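You operate a simulated robot arm through the tools that you are given. There is no shell and no other tool.

The job below is to be done with a simulated robot arm. You get a single attempt, and the scene is never put back.

TASK
Tape, clamp and cap the orange pipe nipple.
Fine: wraps as on the job card, in the winder's cup; clamped in the vice; the teal cap tight. Set down upright: what you pick out.

It is judged by the outcome, as a careful person would: the job done as asked, and still so three seconds after it is handed in. It fails if anything else is knocked over, pushed out of place, dropped, spilled or broken. A push-on lid holds only when it is set on centred and level and pressed home; a screw cap is set on level and turned clockwise until tight.

THE ROBOT
A 5-joint arm with a two-finger parallel gripper, fixed in place. Base frame: the origin is at the foot of the arm, x ahead of it, y to its left, z up; the work surface is at about z = 0. Units: mm, degrees, N and s.
With the tool pointing down near the work surface it reaches from about 260 to 680 mm from the base axis. Its first joint turns from -66.0 to 66.0 degrees. The tool tilts only in the upright plane through the base axis and itself; it spins freely about its own axis. Payload 2.9 kg.
The tool frame sits at the grasp point between the pads (the TCP): z along the fingers, y along the line on which they close. The tips reach 30 mm beyond it. Largest opening 110 mm; finger width 20, thickness 10; the body of the gripper, 48 by 112 mm, starts 55 mm behind the TCP.
Orientation is that of the tool frame in the base frame, as [roll, pitch, yaw] about the fixed x, y, z axes, in that order (R = Rz(yaw) Ry(pitch) Rx(roll)). With the fingers straight down and closing along the base's y, the tool's x points along the base's -x, its y along +y and its z along -z.

THE INTERFACE
- The arm moves only by the tool play_rows. Its argument "commands" is a list of rows, each an object (a shift or turn left out is 0, a gripper value left out holds the last) with "hand": the closure, from 0 (fully open) to 1 (shut); "delta_pos": the shift along the base's x, y, z in mm, a list of three; "angular": the turn, a rotation vector about the base's x, y, z in degrees, a list of three. In form: [{"hand": hand, "delta_pos": [dx, dy, dz], "angular": [wx, wy, wz]}, ...]. A call has 1 to 20 rows; each row is the pose to reach, as a shift and turn from the pose commanded when the call began. Each row takes 0.2 s and may step no farther than 50 mm and 8.6 degrees from the row before; otherwise, or with a gripper value out of range, the whole call is refused. A pose out of reach is approached as far as the arm can. The call stops where the force on the tool passes 90 N (or 10 N more than at its start, if that is more) or the arm is blocked; 0.2 s more then pass. Each finger travels about 108 mm/s and halts on what it meets, pressing with about 34 N; the grip force reading is that of the motor and also rises with nothing between the fingers. The clock runs only during rows and for 0.2 s after the last one: add rows that repeat a pose to give the fingers time. It gives the time, the measured TCP pose, the force on the tool (base axes), the opening and the grip force at its end, in the units of the frame above (readings bear some noise), with the torque about the TCP (base axes, N m) and any sound that the robot's microphone picked up.
- Cameras (640 x 400 px; columns grow to the right, rows downward): "scene" is fixed at [35.8, -454.4, 608.2]; the picture's right is [0.70, -0.72, 0.00], its down [-0.45, -0.43, -0.78] and it looks along [0.56, 0.55, -0.62] (base axes); focal length 332 px, centre (320, 200). "wrist" rides on the gripper at [72, 17, -103] in the tool frame; the picture's right is [-0.23, 0.97, 0.00], its down [-0.76, -0.18, -0.62] and it looks along [-0.61, -0.14, 0.78] (tool axes); focal length 222 px, centre (320, 200). There is no depth. A picture from a camera that has moved, and an enlarged one, comes with that camera's place and axes in the base frame and with its lens. The place of the scene camera against the robot may be out by one fixed shift of up to 18 mm in any direction.
- camera(camera): a new picture of that camera. The clock stands still meanwhile.
- zoom(camera, box): a new picture of the part [left, top, right, bottom] of that camera's present view, enlarged. The clock stands still meanwhile.
- close_job(): hands the job in; it is judged then, once.

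Nothing tells you positions but the pictures and the camera data. Unless the task says otherwise, let go and move clear before handing in.

The tools are called after "Call:" by a JSON object that holds its "name" and its "arguments". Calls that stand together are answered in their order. play_rows: Moves the arm, as the interface text tells. Its arguments: {"type":"object","properties":{"commands":{"type":"array","items":{"type":"object","properties":{"hand":{"type":"number"},"delta_pos":{"type":"array","items":{"type":"number"}},"angular":{"type":"array","items":{"type":"number"}}}}}},"required":["commands"]} The other tools are called the same way: camera (camera) takes a picture; zoom (camera, box) takes an enlarged picture of a part of a camera's view; close_job () hands the job in.

At the start:

```text
time: 0.0
tool_pos: [408.6, -121.9, 341.1]
ee_rot: [-180.0, 0.0, -179.9]
ft_force: [0.4, 0.1, 1.2]
torque: [0.01, -0.01, -0.01]
gripper_width: 110.0
gripper_force: 0.0
```

scene: 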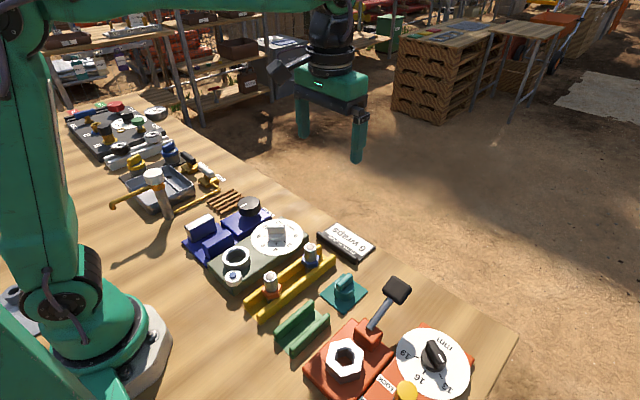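
wrist: 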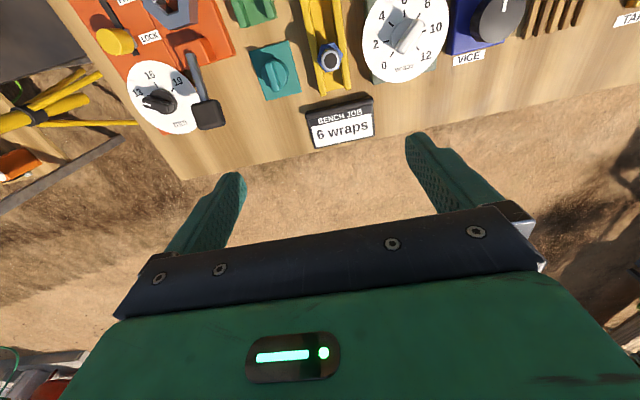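

I see a bench with an orange-red machine (dial, lever, nut), a teal cap thing, a yellow rack with nipples, a tape winder with a dial, a blue vice, and a job card "6 wraps". I'll look closer before moving.

Call:
{"name": "zoom", "arguments": {"camera": "scene", "box": [170, 170, 370, 295]}}

Call:
{"name": "zoom", "arguments": {"camera": "scene", "box": [240, 230, 500, 400]}}

Call:
{"name": "zoom", "arguments": {"camera": "scene", "box": [50, 90, 250, 215]}}

Call:
{"name": "zoom", "arguments": {"camera": "wrist", "box": [60, 0, 380, 200]}}

Call:
{"name": "zoom", "arguments": {"camera": "wrist", "box": [340, 0, 640, 190]}}

```text
3.20 times, centred on (270, 232) of scene
camera zoom: at [35.8, -454.4, 608.2], right [0.7, -0.72, 0.0], down [-0.45, -0.43, -0.78], along [0.56, 0.55, -0.62], focal length 1063 px, centre (480, 96)
```

zoom: 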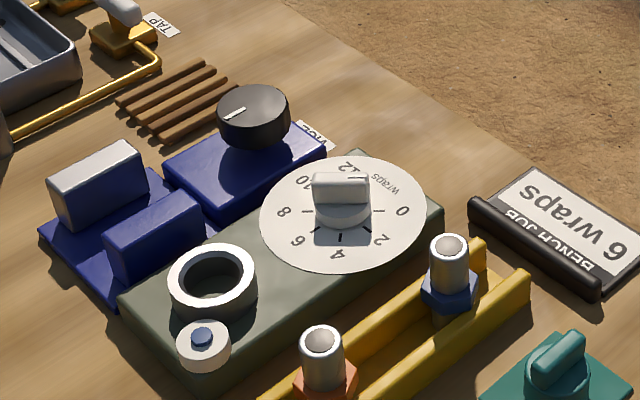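

```text
2.35 times, centred on (370, 315) of scene
camera zoom: at [35.8, -454.4, 608.2], right [0.7, -0.72, 0.0], down [-0.45, -0.43, -0.78], along [0.56, 0.55, -0.62], focal length 782 px, centre (202, -71)
```

zoom: 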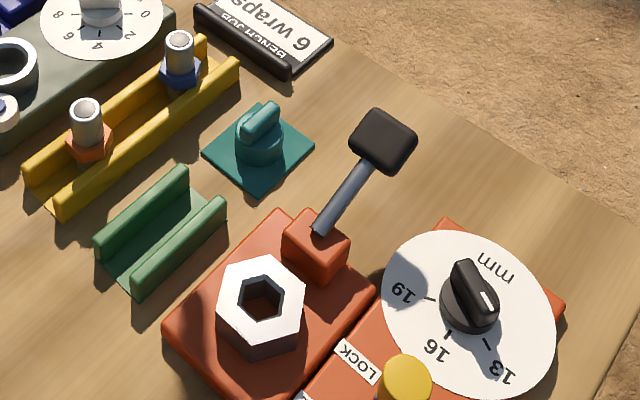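

```text
3.20 times, centred on (150, 152) of scene
camera zoom: at [35.8, -454.4, 608.2], right [0.7, -0.72, 0.0], down [-0.45, -0.43, -0.78], along [0.56, 0.55, -0.62], focal length 1063 px, centre (864, 352)
```

zoom: 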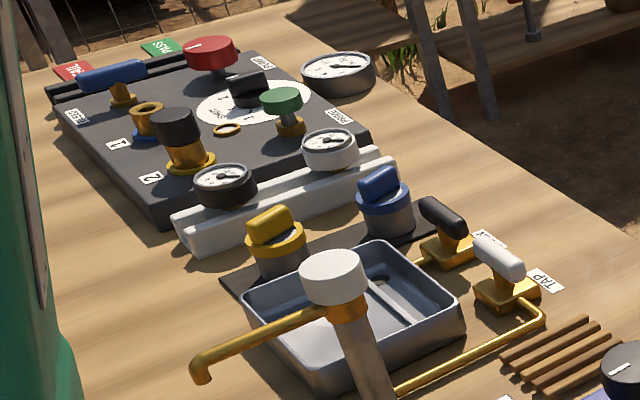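

```text
2.00 times, centred on (220, 100) of wrist
camera zoom: at [335.8, -104.6, 445.3], right [0.23, 0.97, 0.0], down [0.76, -0.18, 0.62], along [0.61, -0.14, -0.78], focal length 444 px, centre (520, 400)
```

zoom: 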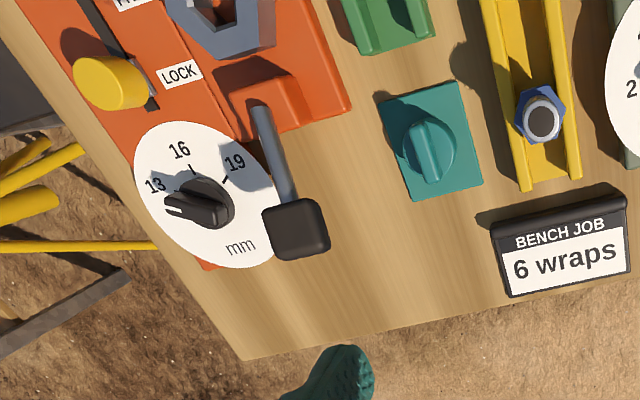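

```text
2.11 times, centred on (490, 95) of wrist
camera zoom: at [335.8, -104.6, 445.3], right [0.23, 0.97, 0.0], down [0.76, -0.18, 0.62], along [0.61, -0.14, -0.78], focal length 468 px, centre (-38, 421)
```

zoom: 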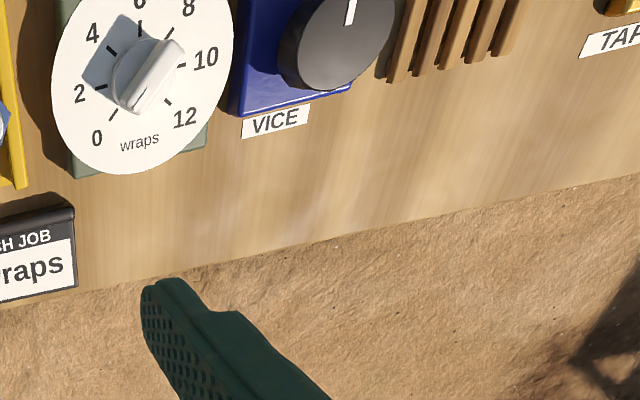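

The winder (dial, cup, button) is around x 270–390, y 20–40, the vice next to it, and the yellow rack holds an orange and a blue nipple. I'll pull the arm back to look down at these stations from the wrist camera.

Call:
{"name": "play_rows", "arguments": {"commands": [{"delta_pos": [-40, 15, 0], "hand": 0}, {"delta_pos": [-80, 30, 0]}, {"delta_pos": [-120, 40, 0]}, {"delta_pos": [-140, 50, 0]}, {"delta_pos": [-140, 50, 0]}]}}

Call:
{"name": "camera", "arguments": {"camera": "wrist"}}

Call:
{"name": "camera", "arguments": {"camera": "scene"}}

```text
time: 1.2
tool_pos: [266.5, -72.0, 342.2]
ee_rot: [180.0, 0.1, -180.0]
ft_force: [-0.2, 0.8, 0.4]
torque: [-0.01, 0.02, -0.03]
gripper_width: 110.0
gripper_force: 0.1
```

```text
taken
camera wrist: at [194.1, -54.2, 444.8], right [0.23, 0.97, 0.0], down [0.76, -0.18, 0.62], along [0.61, -0.14, -0.78], focal length 222 px, centre (320, 200)
```

wrist: 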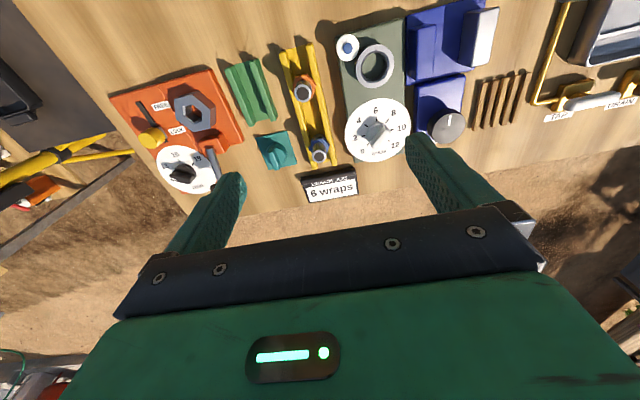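

```text
taken
```

scene: 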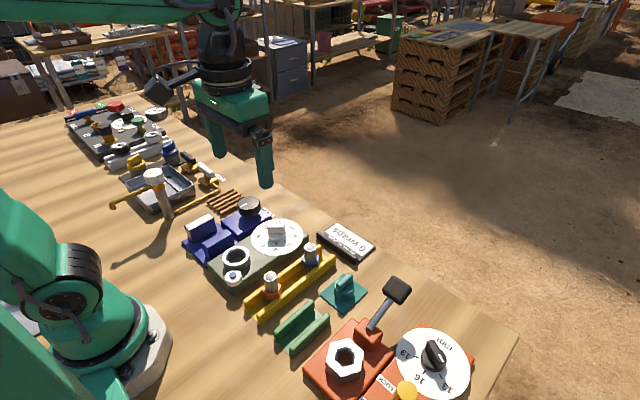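

Call:
{"name": "zoom", "arguments": {"camera": "wrist", "box": [220, 0, 420, 125]}}

Call:
{"name": "zoom", "arguments": {"camera": "wrist", "box": [240, 90, 440, 215]}}

Call:
{"name": "zoom", "arguments": {"camera": "wrist", "box": [330, 0, 530, 125]}}

Call:
{"name": "zoom", "arguments": {"camera": "wrist", "box": [90, 60, 290, 185]}}

```text
3.20 times, centred on (320, 62) of wrist
camera zoom: at [194.1, -54.2, 444.8], right [0.23, 0.97, 0.0], down [0.76, -0.18, 0.62], along [0.61, -0.14, -0.78], focal length 711 px, centre (320, 640)
```

zoom: 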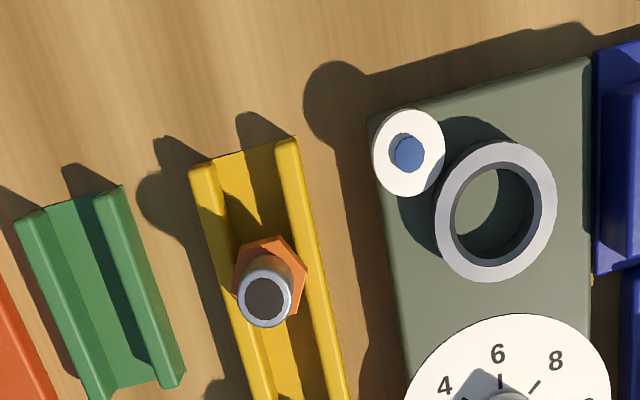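

```text
3.20 times, centred on (340, 152) of wrist
camera zoom: at [194.1, -54.2, 444.8], right [0.23, 0.97, 0.0], down [0.76, -0.18, 0.62], along [0.61, -0.14, -0.78], focal length 711 px, centre (256, 352)
```

zoom: 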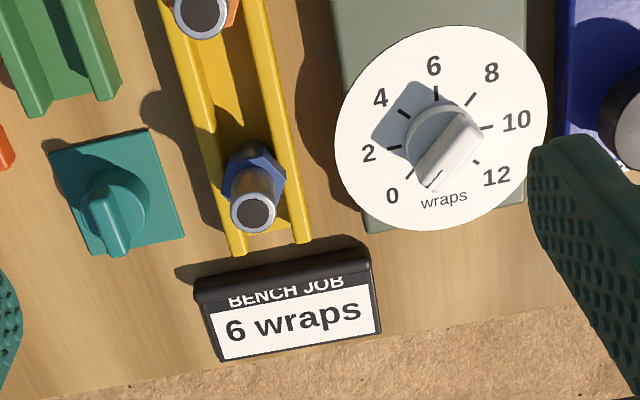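

```text
3.20 times, centred on (430, 62) of wrist
camera zoom: at [194.1, -54.2, 444.8], right [0.23, 0.97, 0.0], down [0.76, -0.18, 0.62], along [0.61, -0.14, -0.78], focal length 711 px, centre (-32, 640)
```

zoom: 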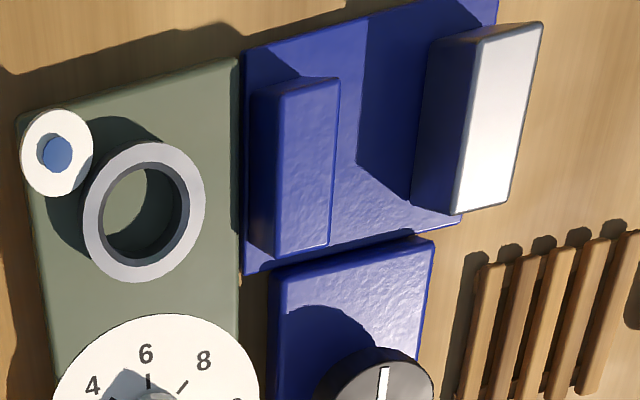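

```text
3.20 times, centred on (190, 122) of wrist
camera zoom: at [194.1, -54.2, 444.8], right [0.23, 0.97, 0.0], down [0.76, -0.18, 0.62], along [0.61, -0.14, -0.78], focal length 711 px, centre (736, 448)
```

zoom: 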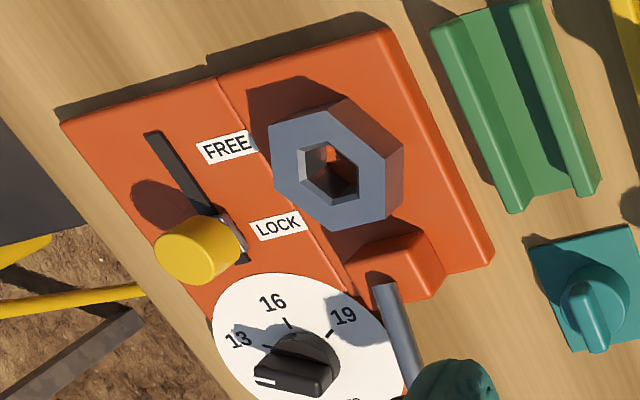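

The orange nipple stands in the yellow rack near (272, -100); the winder cup is at about (275, 20); the teal cap near (370, -130). I'll descend for closer views to triangulate heights.

Call:
{"name": "play_rows", "arguments": {"commands": [{"delta_pos": [5, 0, -45]}, {"delta_pos": [10, 0, -90]}, {"delta_pos": [14, 2, -122]}, {"delta_pos": [14, 2, -122]}]}}

Call:
{"name": "camera", "arguments": {"camera": "wrist"}}

Call:
{"name": "zoom", "arguments": {"camera": "wrist", "box": [180, 0, 380, 125]}}

Call:
{"name": "zoom", "arguments": {"camera": "wrist", "box": [340, 0, 540, 125]}}

```text
time: 2.2
tool_pos: [282.9, -69.4, 219.9]
ee_rot: [180.0, 0.0, 180.0]
ft_force: [-0.2, -0.8, -0.2]
torque: [-0.01, -0.02, 0.01]
gripper_width: 109.8
gripper_force: 0.1
```

```text
taken
camera wrist: at [210.9, -52.0, 323.0], right [0.23, 0.97, 0.0], down [0.76, -0.18, 0.62], along [0.61, -0.14, -0.78], focal length 222 px, centre (320, 200)
```

wrist: 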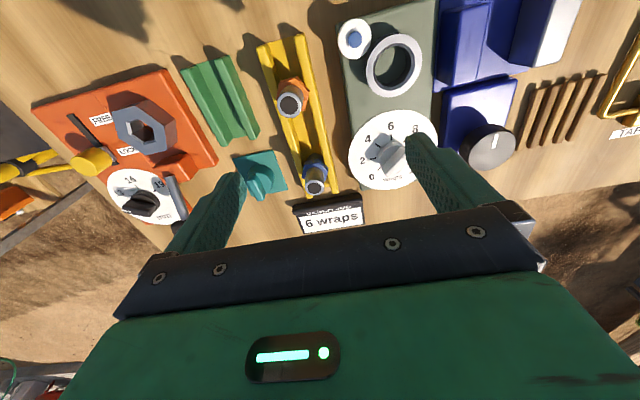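

```text
3.20 times, centred on (280, 62) of wrist
camera zoom: at [210.9, -52.0, 323.0], right [0.23, 0.97, 0.0], down [0.76, -0.18, 0.62], along [0.61, -0.14, -0.78], focal length 711 px, centre (448, 640)
```

zoom: 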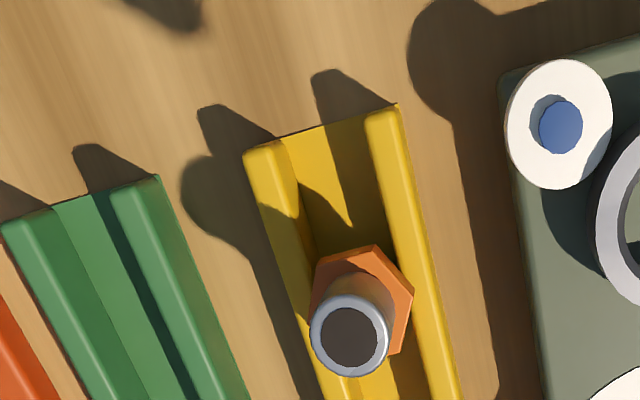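

```text
3.20 times, centred on (440, 62) of wrist
camera zoom: at [210.9, -52.0, 323.0], right [0.23, 0.97, 0.0], down [0.76, -0.18, 0.62], along [0.61, -0.14, -0.78], focal length 711 px, centre (-64, 640)
```

zoom: 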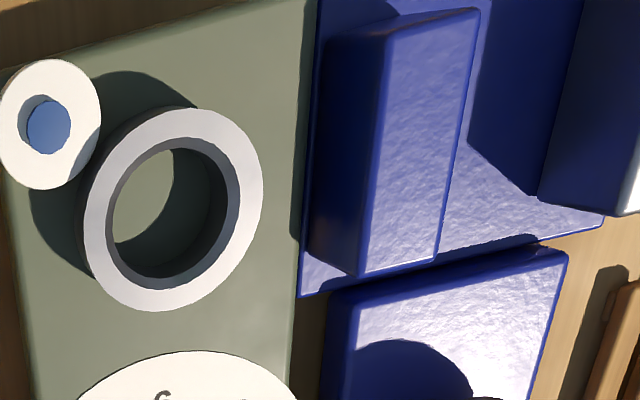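

Positions in x,y are well constrained; heights less so. I'll take two laterally displaced views for triangulation.

Call:
{"name": "play_rows", "arguments": {"commands": [{"delta_pos": [0, 45, 0]}, {"delta_pos": [0, 90, 0]}, {"delta_pos": [0, 130, 0]}, {"delta_pos": [0, 130, 0]}]}}

Call:
{"name": "camera", "arguments": {"camera": "wrist"}}

Call:
{"name": "zoom", "arguments": {"camera": "wrist", "box": [140, 0, 340, 125]}}

Call:
{"name": "zoom", "arguments": {"camera": "wrist", "box": [240, 60, 440, 185]}}

Call:
{"name": "zoom", "arguments": {"camera": "wrist", "box": [60, 80, 260, 205]}}

```text
time: 3.2
tool_pos: [281.0, 60.3, 221.1]
ee_rot: [180.0, 0.0, 179.9]
ft_force: [-0.1, -0.2, -0.4]
torque: [0.02, 0.01, 0.03]
gripper_width: 109.7
gripper_force: 0.0
```

```text
taken
camera wrist: at [208.9, 77.7, 323.5], right [0.23, 0.97, 0.0], down [0.76, -0.18, 0.62], along [0.61, -0.14, -0.78], focal length 222 px, centre (320, 200)
```

wrist: 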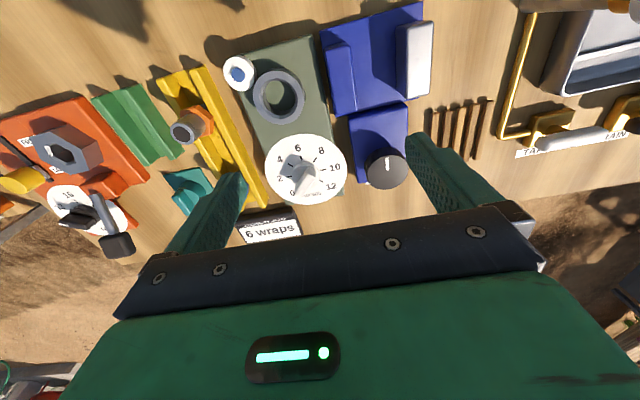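

```text
3.20 times, centred on (240, 62) of wrist
camera zoom: at [208.9, 77.7, 323.5], right [0.23, 0.97, 0.0], down [0.76, -0.18, 0.62], along [0.61, -0.14, -0.78], focal length 711 px, centre (576, 640)
```

zoom: 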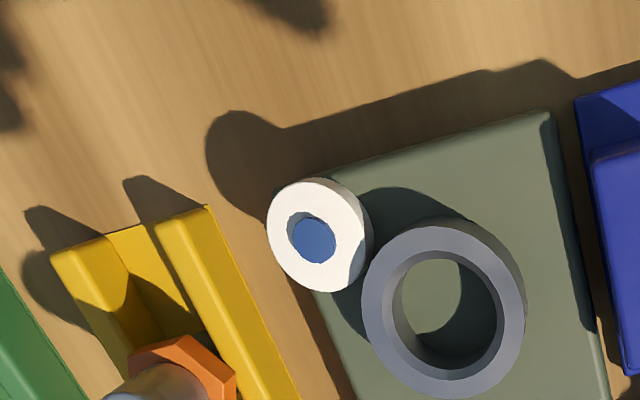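

```text
3.20 times, centred on (340, 122) of wrist
camera zoom: at [208.9, 77.7, 323.5], right [0.23, 0.97, 0.0], down [0.76, -0.18, 0.62], along [0.61, -0.14, -0.78], focal length 711 px, centre (256, 448)
```

zoom: 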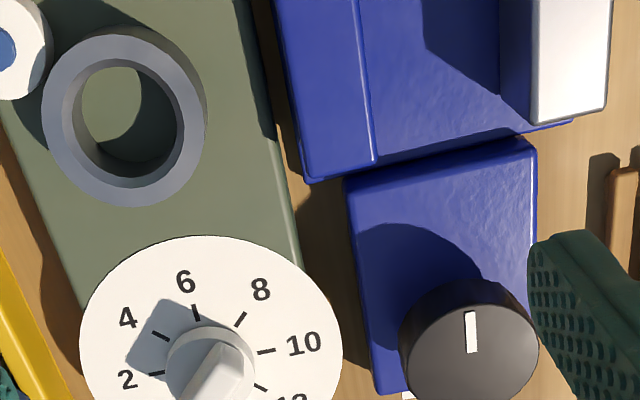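

```text
3.20 times, centred on (160, 142) of wrist
camera zoom: at [208.9, 77.7, 323.5], right [0.23, 0.97, 0.0], down [0.76, -0.18, 0.62], along [0.61, -0.14, -0.78], focal length 711 px, centre (832, 384)
```

zoom: 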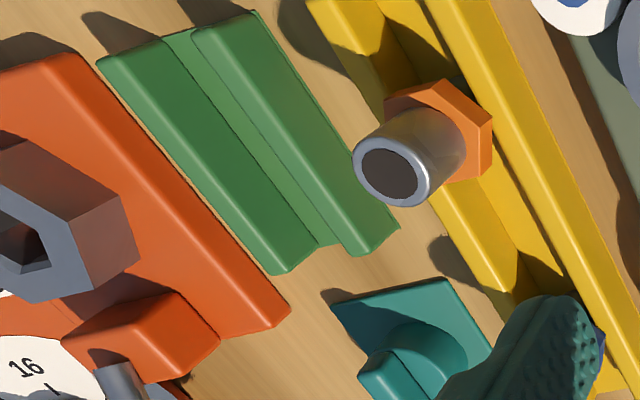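

The orange nipple top is near (269, -99, 78), cup top centre near (263, 16, 50), vice jaws at x 232–295 with gap y ≈ 98–156. Next I view from the right side for the teal cap and rack.

Call:
{"name": "play_rows", "arguments": {"commands": [{"delta_pos": [0, -50, 0]}, {"delta_pos": [0, -100, 0]}, {"delta_pos": [5, -150, 0]}, {"delta_pos": [10, -200, 0]}, {"delta_pos": [20, -240, 0]}, {"delta_pos": [20, -240, 0]}]}}

Call:
{"name": "camera", "arguments": {"camera": "wrist"}}

Call:
{"name": "zoom", "arguments": {"camera": "wrist", "box": [260, 20, 460, 145]}}

Call:
{"name": "zoom", "arguments": {"camera": "wrist", "box": [260, 90, 460, 215]}}

```text
refused: row 3 steps farther than a row can; nothing moved
```

```text
taken
camera wrist: at [208.9, 77.7, 323.5], right [0.23, 0.97, 0.0], down [0.76, -0.18, 0.62], along [0.61, -0.14, -0.78], focal length 222 px, centre (320, 200)
```

wrist: 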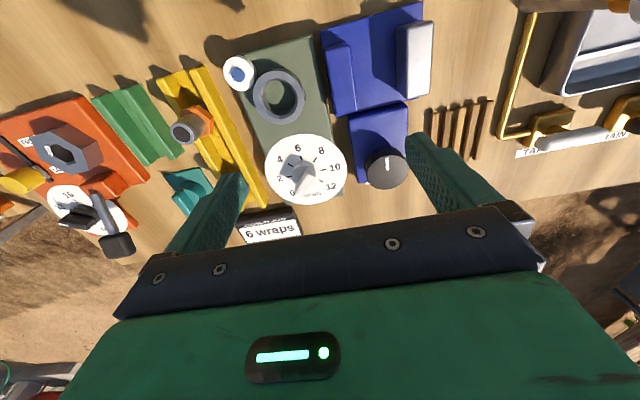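

```text
3.20 times, centred on (360, 82) of wrist
camera zoom: at [208.9, 77.7, 323.5], right [0.23, 0.97, 0.0], down [0.76, -0.18, 0.62], along [0.61, -0.14, -0.78], focal length 711 px, centre (192, 576)
```

zoom: 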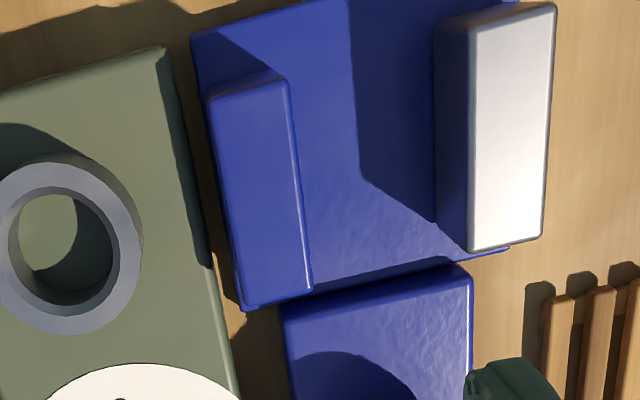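

```text
3.20 times, centred on (360, 152) of wrist
camera zoom: at [208.9, 77.7, 323.5], right [0.23, 0.97, 0.0], down [0.76, -0.18, 0.62], along [0.61, -0.14, -0.78], focal length 711 px, centre (192, 352)
```

zoom: 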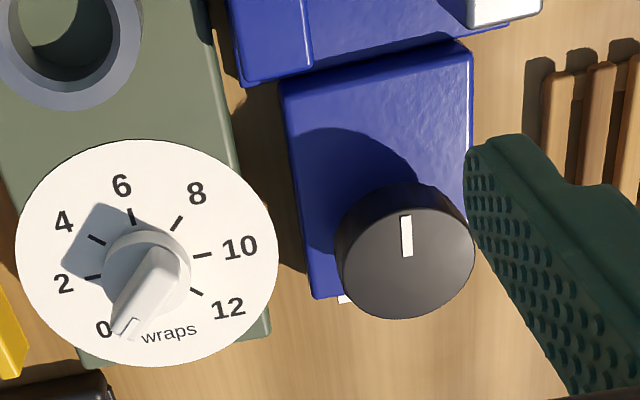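

The wrist views are giving consistent coordinates; the dial pointer is at 0. Now I go to the right-side viewpoint with smaller steps.

Call:
{"name": "play_rows", "arguments": {"commands": [{"delta_pos": [0, -48, 0]}, {"delta_pos": [2, -96, 0]}, {"delta_pos": [6, -144, 0]}, {"delta_pos": [14, -192, 0]}, {"delta_pos": [22, -235, 0]}, {"delta_pos": [22, -235, 0]}]}}

Call:
{"name": "camera", "arguments": {"camera": "wrist"}}

Call:
{"name": "zoom", "arguments": {"camera": "wrist", "box": [260, 20, 460, 145]}}

Call:
{"name": "zoom", "arguments": {"camera": "wrist", "box": [260, 90, 460, 215]}}

```text
time: 4.6
tool_pos: [305.0, -174.1, 220.7]
ee_rot: [180.0, 0.0, 180.0]
ft_force: [0.0, 0.1, 0.0]
torque: [0.0, -0.01, -0.01]
gripper_width: 109.8
gripper_force: 0.0
```

```text
taken
camera wrist: at [233.1, -155.2, 323.1], right [0.23, 0.97, 0.0], down [0.76, -0.18, 0.62], along [0.61, -0.14, -0.78], focal length 222 px, centre (320, 200)
```

wrist: 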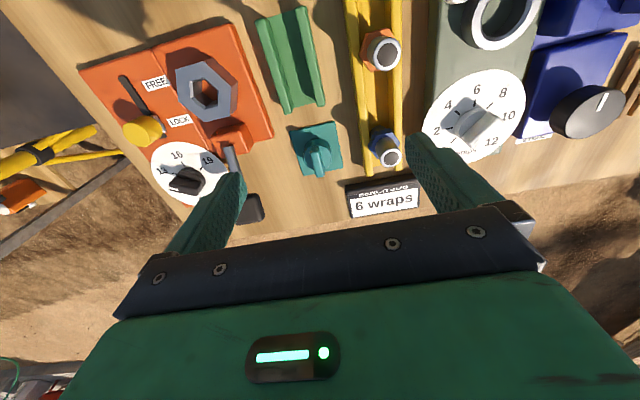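

```text
3.20 times, centred on (360, 82) of wrist
camera zoom: at [233.1, -155.2, 323.1], right [0.23, 0.97, 0.0], down [0.76, -0.18, 0.62], along [0.61, -0.14, -0.78], focal length 711 px, centre (192, 576)
```

zoom: 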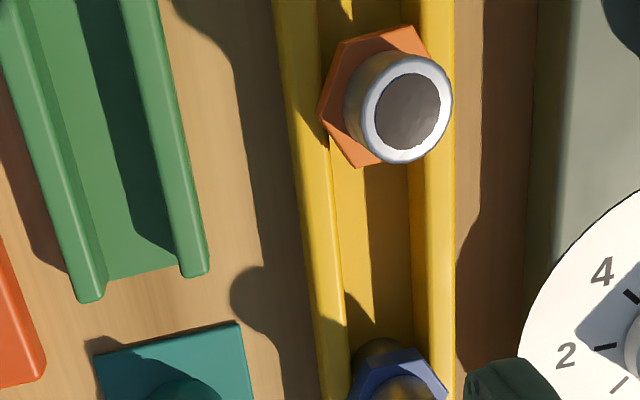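

```text
3.20 times, centred on (360, 152) of wrist
camera zoom: at [233.1, -155.2, 323.1], right [0.23, 0.97, 0.0], down [0.76, -0.18, 0.62], along [0.61, -0.14, -0.78], focal length 711 px, centre (192, 352)
```

zoom: 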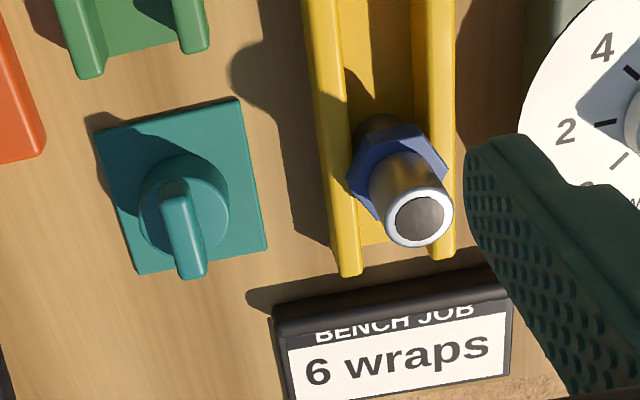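

The orange nipple's axis is at about (269.5, -99.8), top z ≈ 77, hex top z ≈ 38. I move above it and check the centring before descending.

Call:
{"name": "play_rows", "arguments": {"commands": [{"delta_pos": [-17, 37, -20], "hand": 0.3}, {"delta_pos": [-35.5, 73.5, -50], "hand": 0.45}, {"delta_pos": [-35.5, 73.5, -80]}, {"delta_pos": [-35.5, 73.5, -80]}, {"delta_pos": [-35.5, 73.5, -80]}]}}

Call:
{"name": "camera", "arguments": {"camera": "wrist"}}

Call:
{"name": "camera", "arguments": {"camera": "scene"}}

```text
refused: row 2 steps farther than a row can; nothing moved
```

```text
taken
camera wrist: at [233.1, -155.2, 323.1], right [0.23, 0.97, 0.0], down [0.76, -0.18, 0.62], along [0.61, -0.14, -0.78], focal length 222 px, centre (320, 200)
```

wrist: 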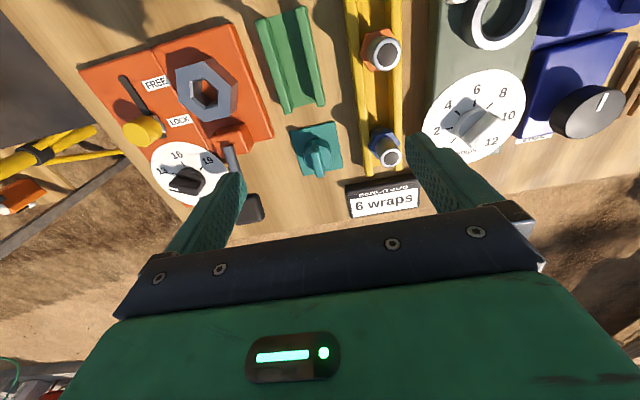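

```text
taken
```

scene: 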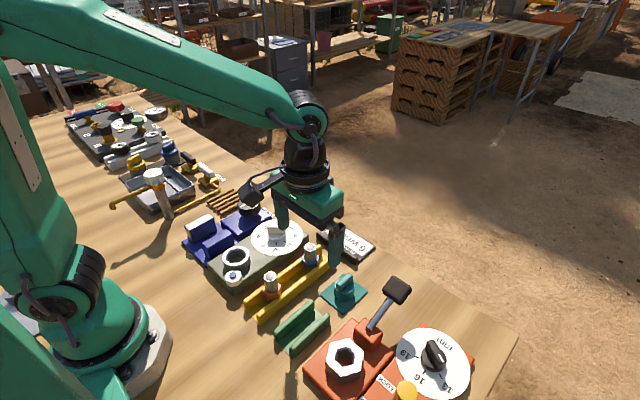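

The step was too long; I resend it in smaller steps to get above the orange nipple.

Call:
{"name": "play_rows", "arguments": {"commands": [{"delta_pos": [-15, 30, -15], "hand": 0.3}, {"delta_pos": [-30, 60, -35], "hand": 0.45}, {"delta_pos": [-35.5, 73.5, -60]}, {"delta_pos": [-35.5, 73.5, -80]}, {"delta_pos": [-35.5, 73.5, -80]}]}}

Call:
{"name": "camera", "arguments": {"camera": "wrist"}}

Call:
{"name": "zoom", "arguments": {"camera": "wrist", "box": [220, 80, 420, 205]}}

Call:
{"name": "camera", "arguments": {"camera": "scene"}}

```text
time: 5.8
tool_pos: [269.5, -100.9, 140.3]
ee_rot: [-180.0, 0.1, 180.0]
ft_force: [0.2, -0.3, -0.4]
torque: [0.02, 0.04, -0.01]
gripper_width: 60.4
gripper_force: 0.1
```

```text
taken
camera wrist: at [196.3, -83.1, 243.9], right [0.23, 0.97, 0.0], down [0.76, -0.18, 0.62], along [0.61, -0.14, -0.78], focal length 222 px, centre (320, 200)
```

wrist: 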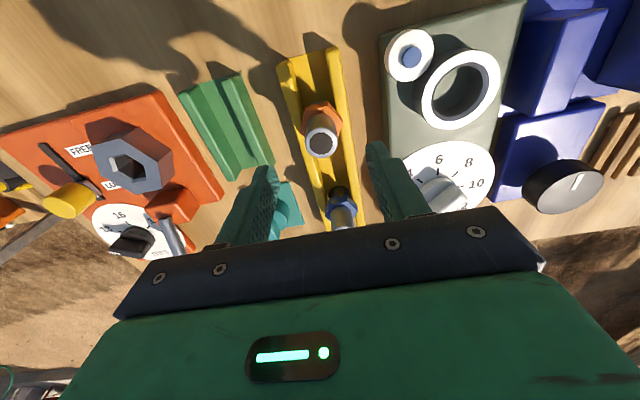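

```text
3.20 times, centred on (320, 142) of wrist
camera zoom: at [196.3, -83.1, 243.9], right [0.23, 0.97, 0.0], down [0.76, -0.18, 0.62], along [0.61, -0.14, -0.78], focal length 711 px, centre (320, 384)
```

zoom: 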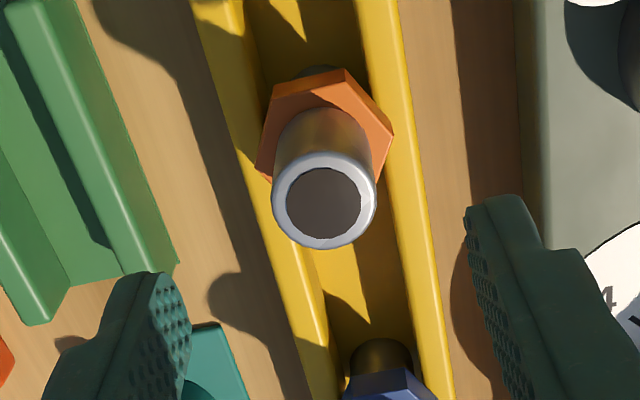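

```text
taken
```

scene: 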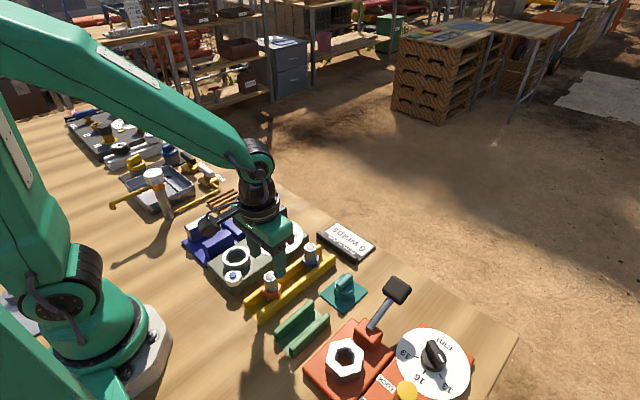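

The nipple is centred between the fingers to ~1 mm. I descend to TCP z ≈ 75 and close on the upper pipe.

Call:
{"name": "play_rows", "arguments": {"commands": [{"delta_pos": [0, 1, -30]}, {"delta_pos": [0, 1, -55]}, {"delta_pos": [0, 1, -65]}, {"delta_pos": [0, 1, -65]}, {"delta_pos": [0, 1, -65], "hand": 0.7}, {"delta_pos": [0, 1, -65], "hand": 1}, {"delta_pos": [0, 1, -65], "hand": 1}, {"delta_pos": [0, 1, -65], "hand": 1}]}}

Call:
{"name": "camera", "arguments": {"camera": "wrist"}}

Call:
{"name": "zoom", "arguments": {"camera": "scene", "box": [200, 190, 360, 290]}}

```text
time: 7.6
tool_pos: [268.0, -101.0, 77.7]
ee_rot: [-179.9, 0.0, -179.9]
ft_force: [0.6, 0.2, 0.8]
torque: [0.03, 0.03, 0.02]
gripper_width: 26.1
gripper_force: 34.0
```

```text
taken
camera wrist: at [195.3, -83.8, 179.9], right [0.23, 0.97, 0.0], down [0.76, -0.18, 0.62], along [0.61, -0.14, -0.78], focal length 222 px, centre (320, 200)
```

wrist: 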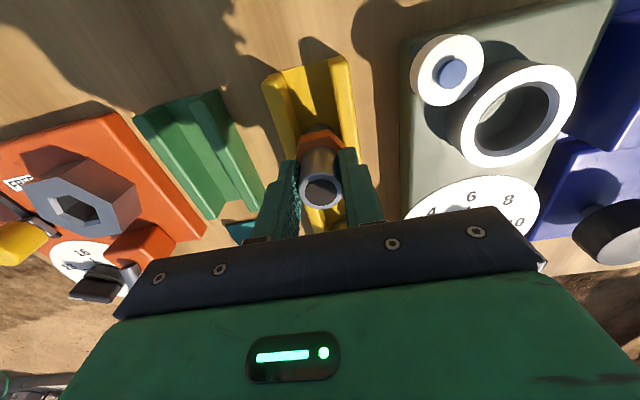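

```text
4.00 times, centred on (280, 240) of scene
camera zoom: at [35.8, -454.4, 608.2], right [0.7, -0.72, 0.0], down [-0.45, -0.43, -0.78], along [0.56, 0.55, -0.62], focal length 1329 px, centre (480, 40)
```

zoom: 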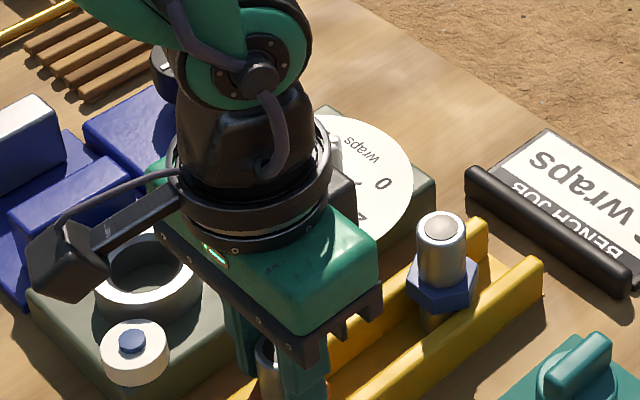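

Gripped at 26.1 mm width. I lift the nipple straight up and inspect it.

Call:
{"name": "play_rows", "arguments": {"commands": [{"delta_pos": [0, 0, 15]}, {"delta_pos": [0, 0, 45]}, {"delta_pos": [0, 0, 80]}, {"delta_pos": [0, 0, 80]}]}}

Call:
{"name": "camera", "arguments": {"camera": "wrist"}}

Call:
{"name": "zoom", "arguments": {"camera": "scene", "box": [200, 160, 360, 260]}}

Call:
{"name": "zoom", "arguments": {"camera": "wrist", "box": [340, 0, 540, 125]}}

```text
time: 8.6
tool_pos: [267.2, -99.4, 154.4]
ee_rot: [179.9, -0.1, -180.0]
ft_force: [0.3, 0.0, -2.5]
torque: [-0.01, 0.03, 0.0]
gripper_width: 26.1
gripper_force: 34.0
```

```text
taken
camera wrist: at [194.6, -82.2, 256.7], right [0.23, 0.97, 0.0], down [0.76, -0.18, 0.62], along [0.61, -0.14, -0.78], focal length 222 px, centre (320, 200)
```

wrist: 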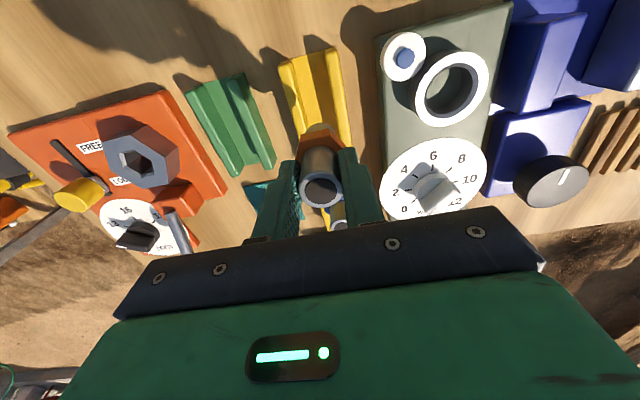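

```text
4.00 times, centred on (280, 210) of scene
camera zoom: at [35.8, -454.4, 608.2], right [0.7, -0.72, 0.0], down [-0.45, -0.43, -0.78], along [0.56, 0.55, -0.62], focal length 1329 px, centre (480, 160)
```

zoom: 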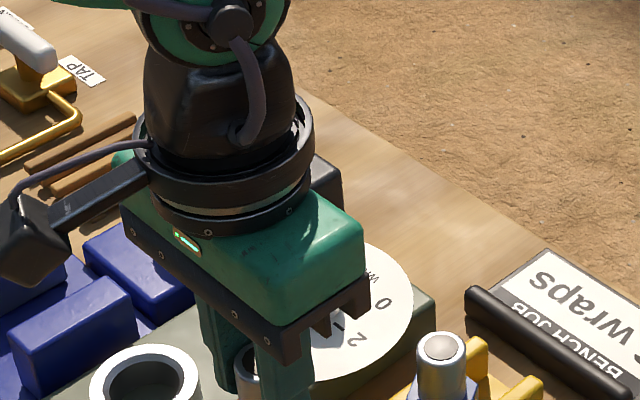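

```text
3.20 times, centred on (440, 62) of wrist
camera zoom: at [194.6, -82.2, 256.7], right [0.23, 0.97, 0.0], down [0.76, -0.18, 0.62], along [0.61, -0.14, -0.78], focal length 711 px, centre (-64, 640)
```

zoom: 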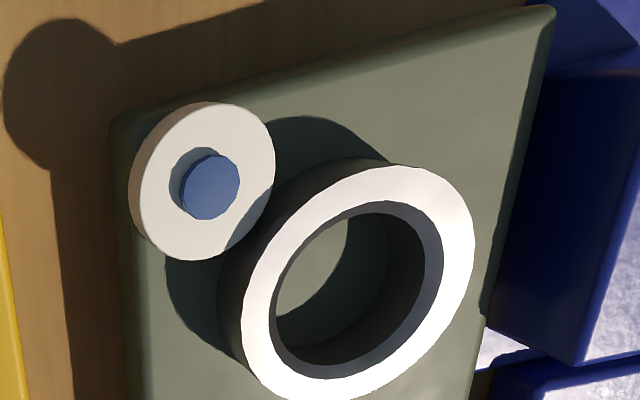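

The nipple is held. I check the scene image for the nipple bottom and the layout before traversing to the cup.

Call:
{"name": "zoom", "arguments": {"camera": "scene", "box": [200, 210, 360, 310]}}

```text
4.00 times, centred on (280, 260) of scene
camera zoom: at [35.8, -454.4, 608.2], right [0.7, -0.72, 0.0], down [-0.45, -0.43, -0.78], along [0.56, 0.55, -0.62], focal length 1329 px, centre (480, -40)
```

zoom: 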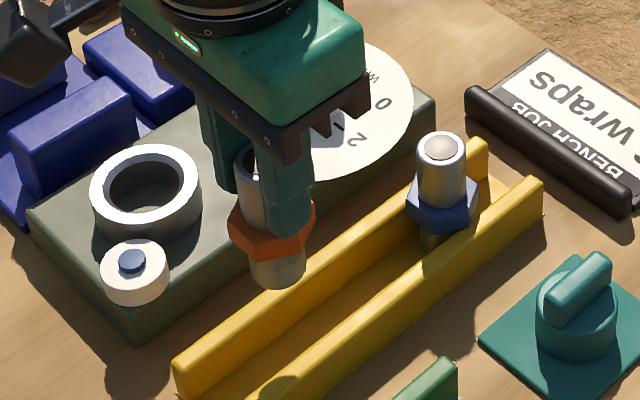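

The nipple hangs upright with hex and lower pipe below the fingers. I zoom to measure its offset within the grip.

Call:
{"name": "zoom", "arguments": {"camera": "wrist", "box": [270, 140, 370, 202]}}

```text
6.40 times, centred on (320, 171) of wrist
camera zoom: at [194.6, -82.2, 256.7], right [0.23, 0.97, 0.0], down [0.76, -0.18, 0.62], along [0.61, -0.14, -0.78], focal length 1422 px, centre (320, 386)
```

zoom: 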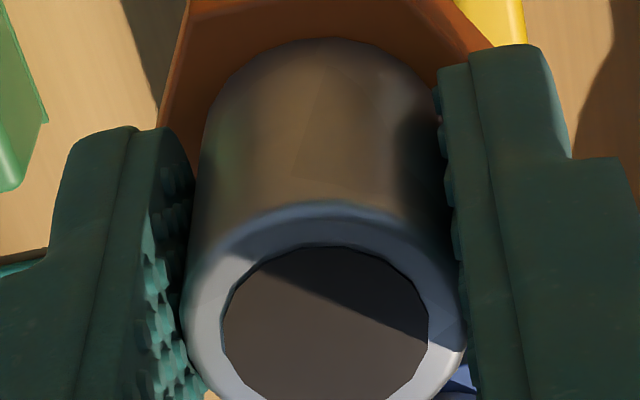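

Nipple centre sits ~2.3 mm ahead of the TCP in x. I carry it over the cup at (263, 16.4), staying high, then verify alignment.

Call:
{"name": "play_rows", "arguments": {"commands": [{"delta_pos": [-1, 30, 0]}, {"delta_pos": [-3, 65, 0]}, {"delta_pos": [-5, 100, 0]}, {"delta_pos": [-6.3, 115.7, 0]}, {"delta_pos": [-6.3, 115.7, 0]}, {"delta_pos": [-6.3, 115.7, 0]}]}}

Call:
{"name": "camera", "arguments": {"camera": "wrist"}}

Call:
{"name": "zoom", "arguments": {"camera": "wrist", "box": [220, 60, 420, 185]}}

Call:
{"name": "zoom", "arguments": {"camera": "scene", "box": [160, 190, 320, 290]}}

```text
time: 10.0
tool_pos: [261.1, 15.7, 155.6]
ee_rot: [-180.0, 0.0, 179.9]
ft_force: [0.1, 0.3, -1.1]
torque: [0.01, -0.01, 0.02]
gripper_width: 26.1
gripper_force: 33.8
```

```text
taken
camera wrist: at [189.2, 33.2, 258.6], right [0.23, 0.97, 0.0], down [0.76, -0.18, 0.62], along [0.61, -0.14, -0.78], focal length 222 px, centre (320, 200)
```

wrist: 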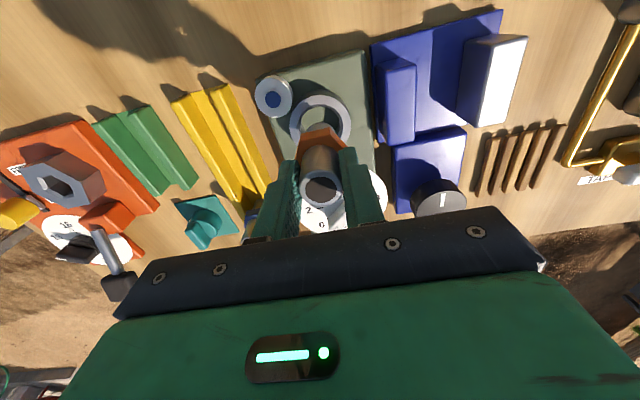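

```text
3.20 times, centred on (320, 122) of wrist
camera zoom: at [189.2, 33.2, 258.6], right [0.23, 0.97, 0.0], down [0.76, -0.18, 0.62], along [0.61, -0.14, -0.78], focal length 711 px, centre (320, 448)
```

zoom: 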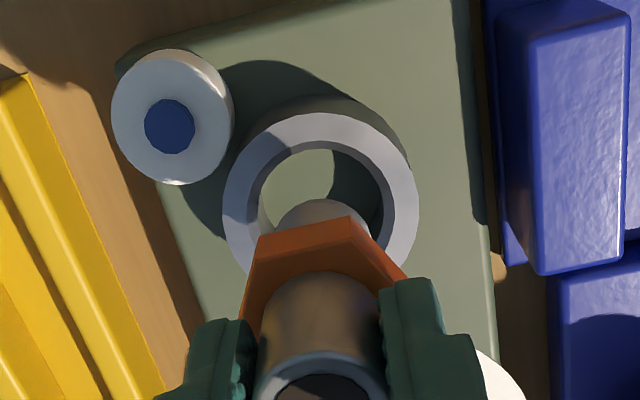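

```text
4.00 times, centred on (240, 240) of scene
camera zoom: at [35.8, -454.4, 608.2], right [0.7, -0.72, 0.0], down [-0.45, -0.43, -0.78], along [0.56, 0.55, -0.62], focal length 1329 px, centre (640, 40)
```

zoom: 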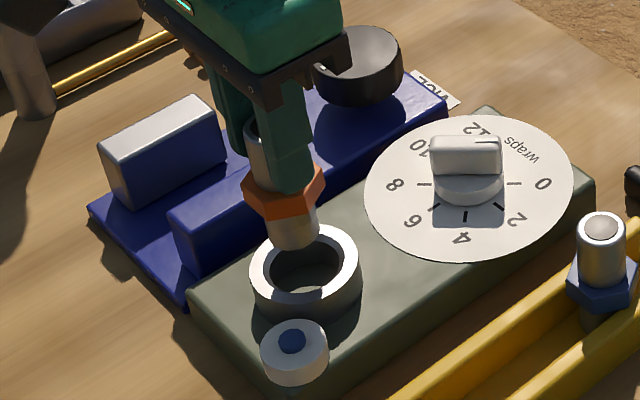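

Alignment over the cup is good (column match, radial clearance even). I lower towards the cup in stages, watching the force.

Call:
{"name": "play_rows", "arguments": {"commands": [{"delta_pos": [0, 0.3, -20]}, {"delta_pos": [0, 0.3, -38]}, {"delta_pos": [0, 0.3, -45]}, {"delta_pos": [0, 0.3, -47]}, {"delta_pos": [0, 0.3, -47]}]}}

Call:
{"name": "zoom", "arguments": {"camera": "wrist", "box": [220, 60, 420, 185]}}

Call:
{"name": "zoom", "arguments": {"camera": "scene", "box": [160, 190, 320, 290]}}

```text
time: 11.2
tool_pos: [263.4, 14.5, 110.0]
ee_rot: [180.0, 0.0, 179.9]
ft_force: [-4.1, -6.4, 21.0]
torque: [-0.5, 0.13, -0.06]
gripper_width: 25.8
gripper_force: 34.2
```

```text
3.20 times, centred on (320, 122) of wrist
camera zoom: at [190.1, 32.9, 212.6], right [0.23, 0.97, 0.0], down [0.76, -0.18, 0.62], along [0.61, -0.14, -0.78], focal length 711 px, centre (320, 448)
```

zoom: 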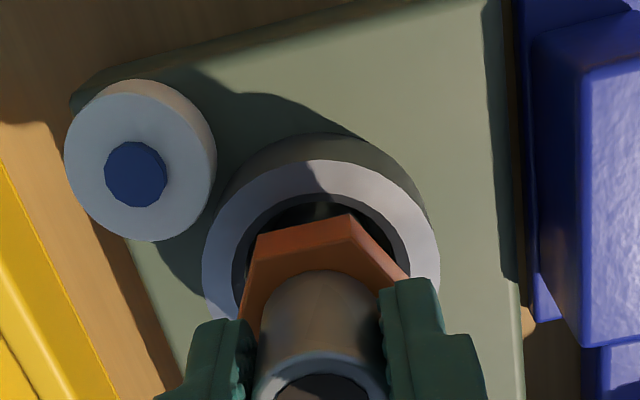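

```text
4.00 times, centred on (240, 240) of scene
camera zoom: at [35.7, -454.4, 608.2], right [0.7, -0.72, 0.0], down [-0.45, -0.43, -0.78], along [0.56, 0.55, -0.62], focal length 1329 px, centre (640, 40)
```

zoom: 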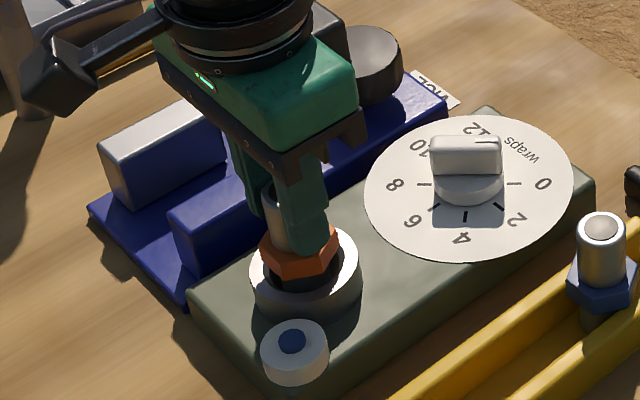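

Contact at TCP z ≈ 110 with ~21 N up: the lower pipe is ~13 mm inside the cup. I look closely to determine whether it's on the cup floor.

Call:
{"name": "zoom", "arguments": {"camera": "wrist", "box": [270, 100, 370, 162]}}

Call:
{"name": "zoom", "arguments": {"camera": "scene", "box": [205, 230, 285, 280]}}

Call:
{"name": "camera", "arguments": {"camera": "wrist"}}

```text
6.40 times, centred on (320, 131) of wrist
camera zoom: at [190.1, 32.9, 212.6], right [0.23, 0.97, 0.0], down [0.76, -0.18, 0.62], along [0.61, -0.14, -0.78], focal length 1422 px, centre (320, 642)
```

zoom: 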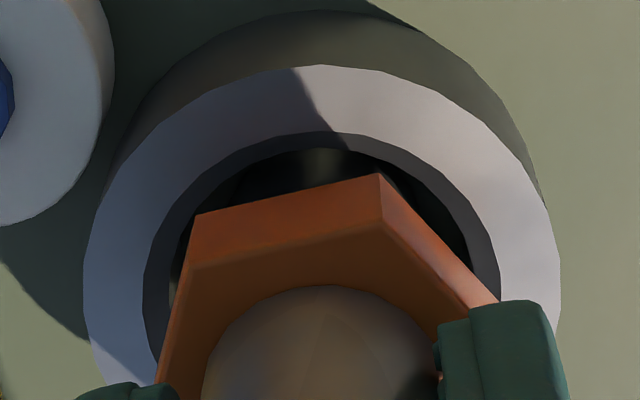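

```text
8.00 times, centred on (245, 255) of scene
camera zoom: at [35.7, -454.4, 608.2], right [0.7, -0.72, 0.0], down [-0.45, -0.43, -0.78], along [0.56, 0.55, -0.62], focal length 2658 px, centre (920, -240)
```

zoom: 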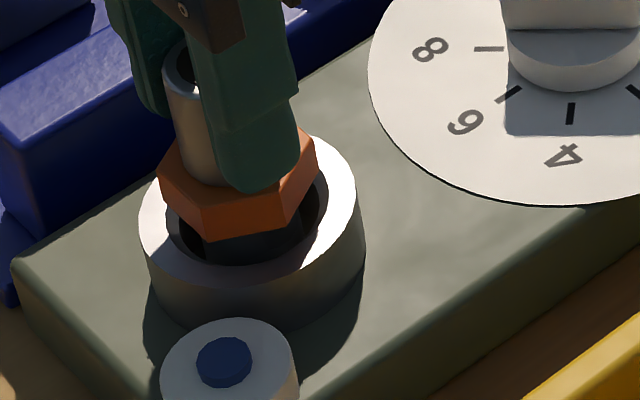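

```text
taken
camera wrist: at [190.1, 32.9, 212.6], right [0.23, 0.97, 0.0], down [0.76, -0.18, 0.62], along [0.61, -0.14, -0.78], focal length 222 px, centre (320, 200)
```

wrist: 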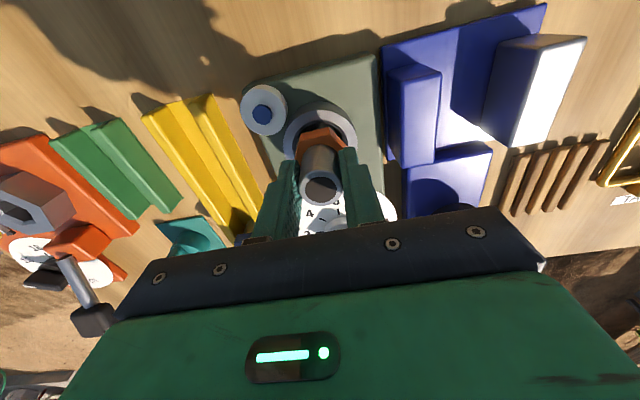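

It appears to be standing on the cup floor. I ease off the downward push slightly and read the force before releasing.

Call:
{"name": "play_rows", "arguments": {"commands": [{"delta_pos": [0, 0, 1.0]}, {"delta_pos": [0, 0, 1.0]}, {"delta_pos": [0, 0, 1.0]}]}}

```text
time: 12.0
tool_pos: [261.0, 14.6, 109.7]
ee_rot: [180.0, -0.1, -179.9]
ft_force: [0.5, 0.3, -0.8]
torque: [-0.06, 0.01, -0.01]
gripper_width: 26.0
gripper_force: 33.3
```

Force is near zero now, so contact begins right here. I check whether the nipple slipped in the grip, to know if it's really on the floor.

Call:
{"name": "zoom", "arguments": {"camera": "wrist", "box": [270, 140, 370, 202]}}

Call:
{"name": "zoom", "arguments": {"camera": "scene", "box": [215, 235, 265, 270]}}

```text
6.40 times, centred on (320, 171) of wrist
camera zoom: at [189.3, 32.8, 212.6], right [0.23, 0.97, 0.0], down [0.76, -0.18, 0.62], along [0.61, -0.14, -0.78], focal length 1422 px, centre (320, 386)
```

zoom: 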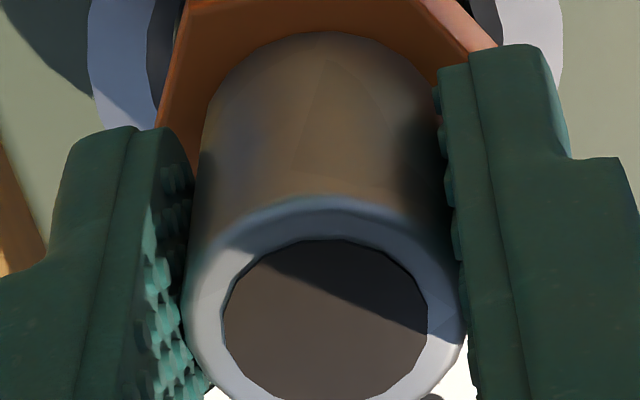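

```text
11.43 times, centred on (240, 252) of scene
camera zoom: at [35.8, -454.4, 608.2], right [0.7, -0.72, 0.0], down [-0.45, -0.43, -0.78], along [0.56, 0.55, -0.62], focal length 3796 px, centre (1234, -400)
```

zoom: 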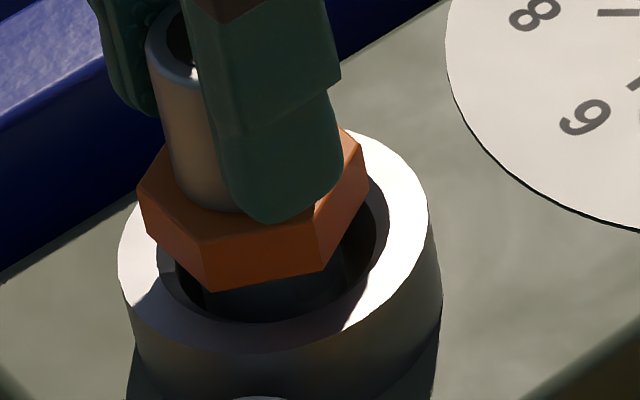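

Slight shift of the nipple in the grip; I test whether this is a true floor by lifting 2 mm, shifting ~1.5 mm toward -x,-y and lowering gently again.

Call:
{"name": "play_rows", "arguments": {"commands": [{"delta_pos": [0, 0, 2.5]}, {"delta_pos": [-1.2, -1.5, 2.5]}, {"delta_pos": [-1.2, -1.5, 1]}, {"delta_pos": [-1.2, -1.5, 0]}, {"delta_pos": [-1.2, -1.5, -0.7]}, {"delta_pos": [-1.2, -1.5, -0.7]}]}}

```text
time: 13.4
tool_pos: [262.3, 12.1, 108.7]
ee_rot: [179.9, 0.1, 180.0]
ft_force: [-3.3, 4.2, 23.2]
torque: [0.49, 0.11, 0.07]
gripper_width: 26.3
gripper_force: 33.4
```

Contact height is the same at both spots, which indicates a flat cup floor. I recentre, ease to near-zero force and release slowly.

Call:
{"name": "play_rows", "arguments": {"commands": [{"delta_pos": [0, 0, 2]}, {"delta_pos": [0.6, 1.2, 2]}, {"delta_pos": [0.6, 1.2, 1]}, {"delta_pos": [0.6, 1.2, 0.6]}, {"delta_pos": [0.6, 1.2, 0.6]}, {"delta_pos": [0.6, 1.2, 0.6]}]}}

```text
time: 14.8
tool_pos: [262.8, 14.8, 108.1]
ee_rot: [180.0, 0.1, -180.0]
ft_force: [-1.9, 2.6, 6.3]
torque: [0.29, -0.05, -0.01]
gripper_width: 26.2
gripper_force: 34.2
```

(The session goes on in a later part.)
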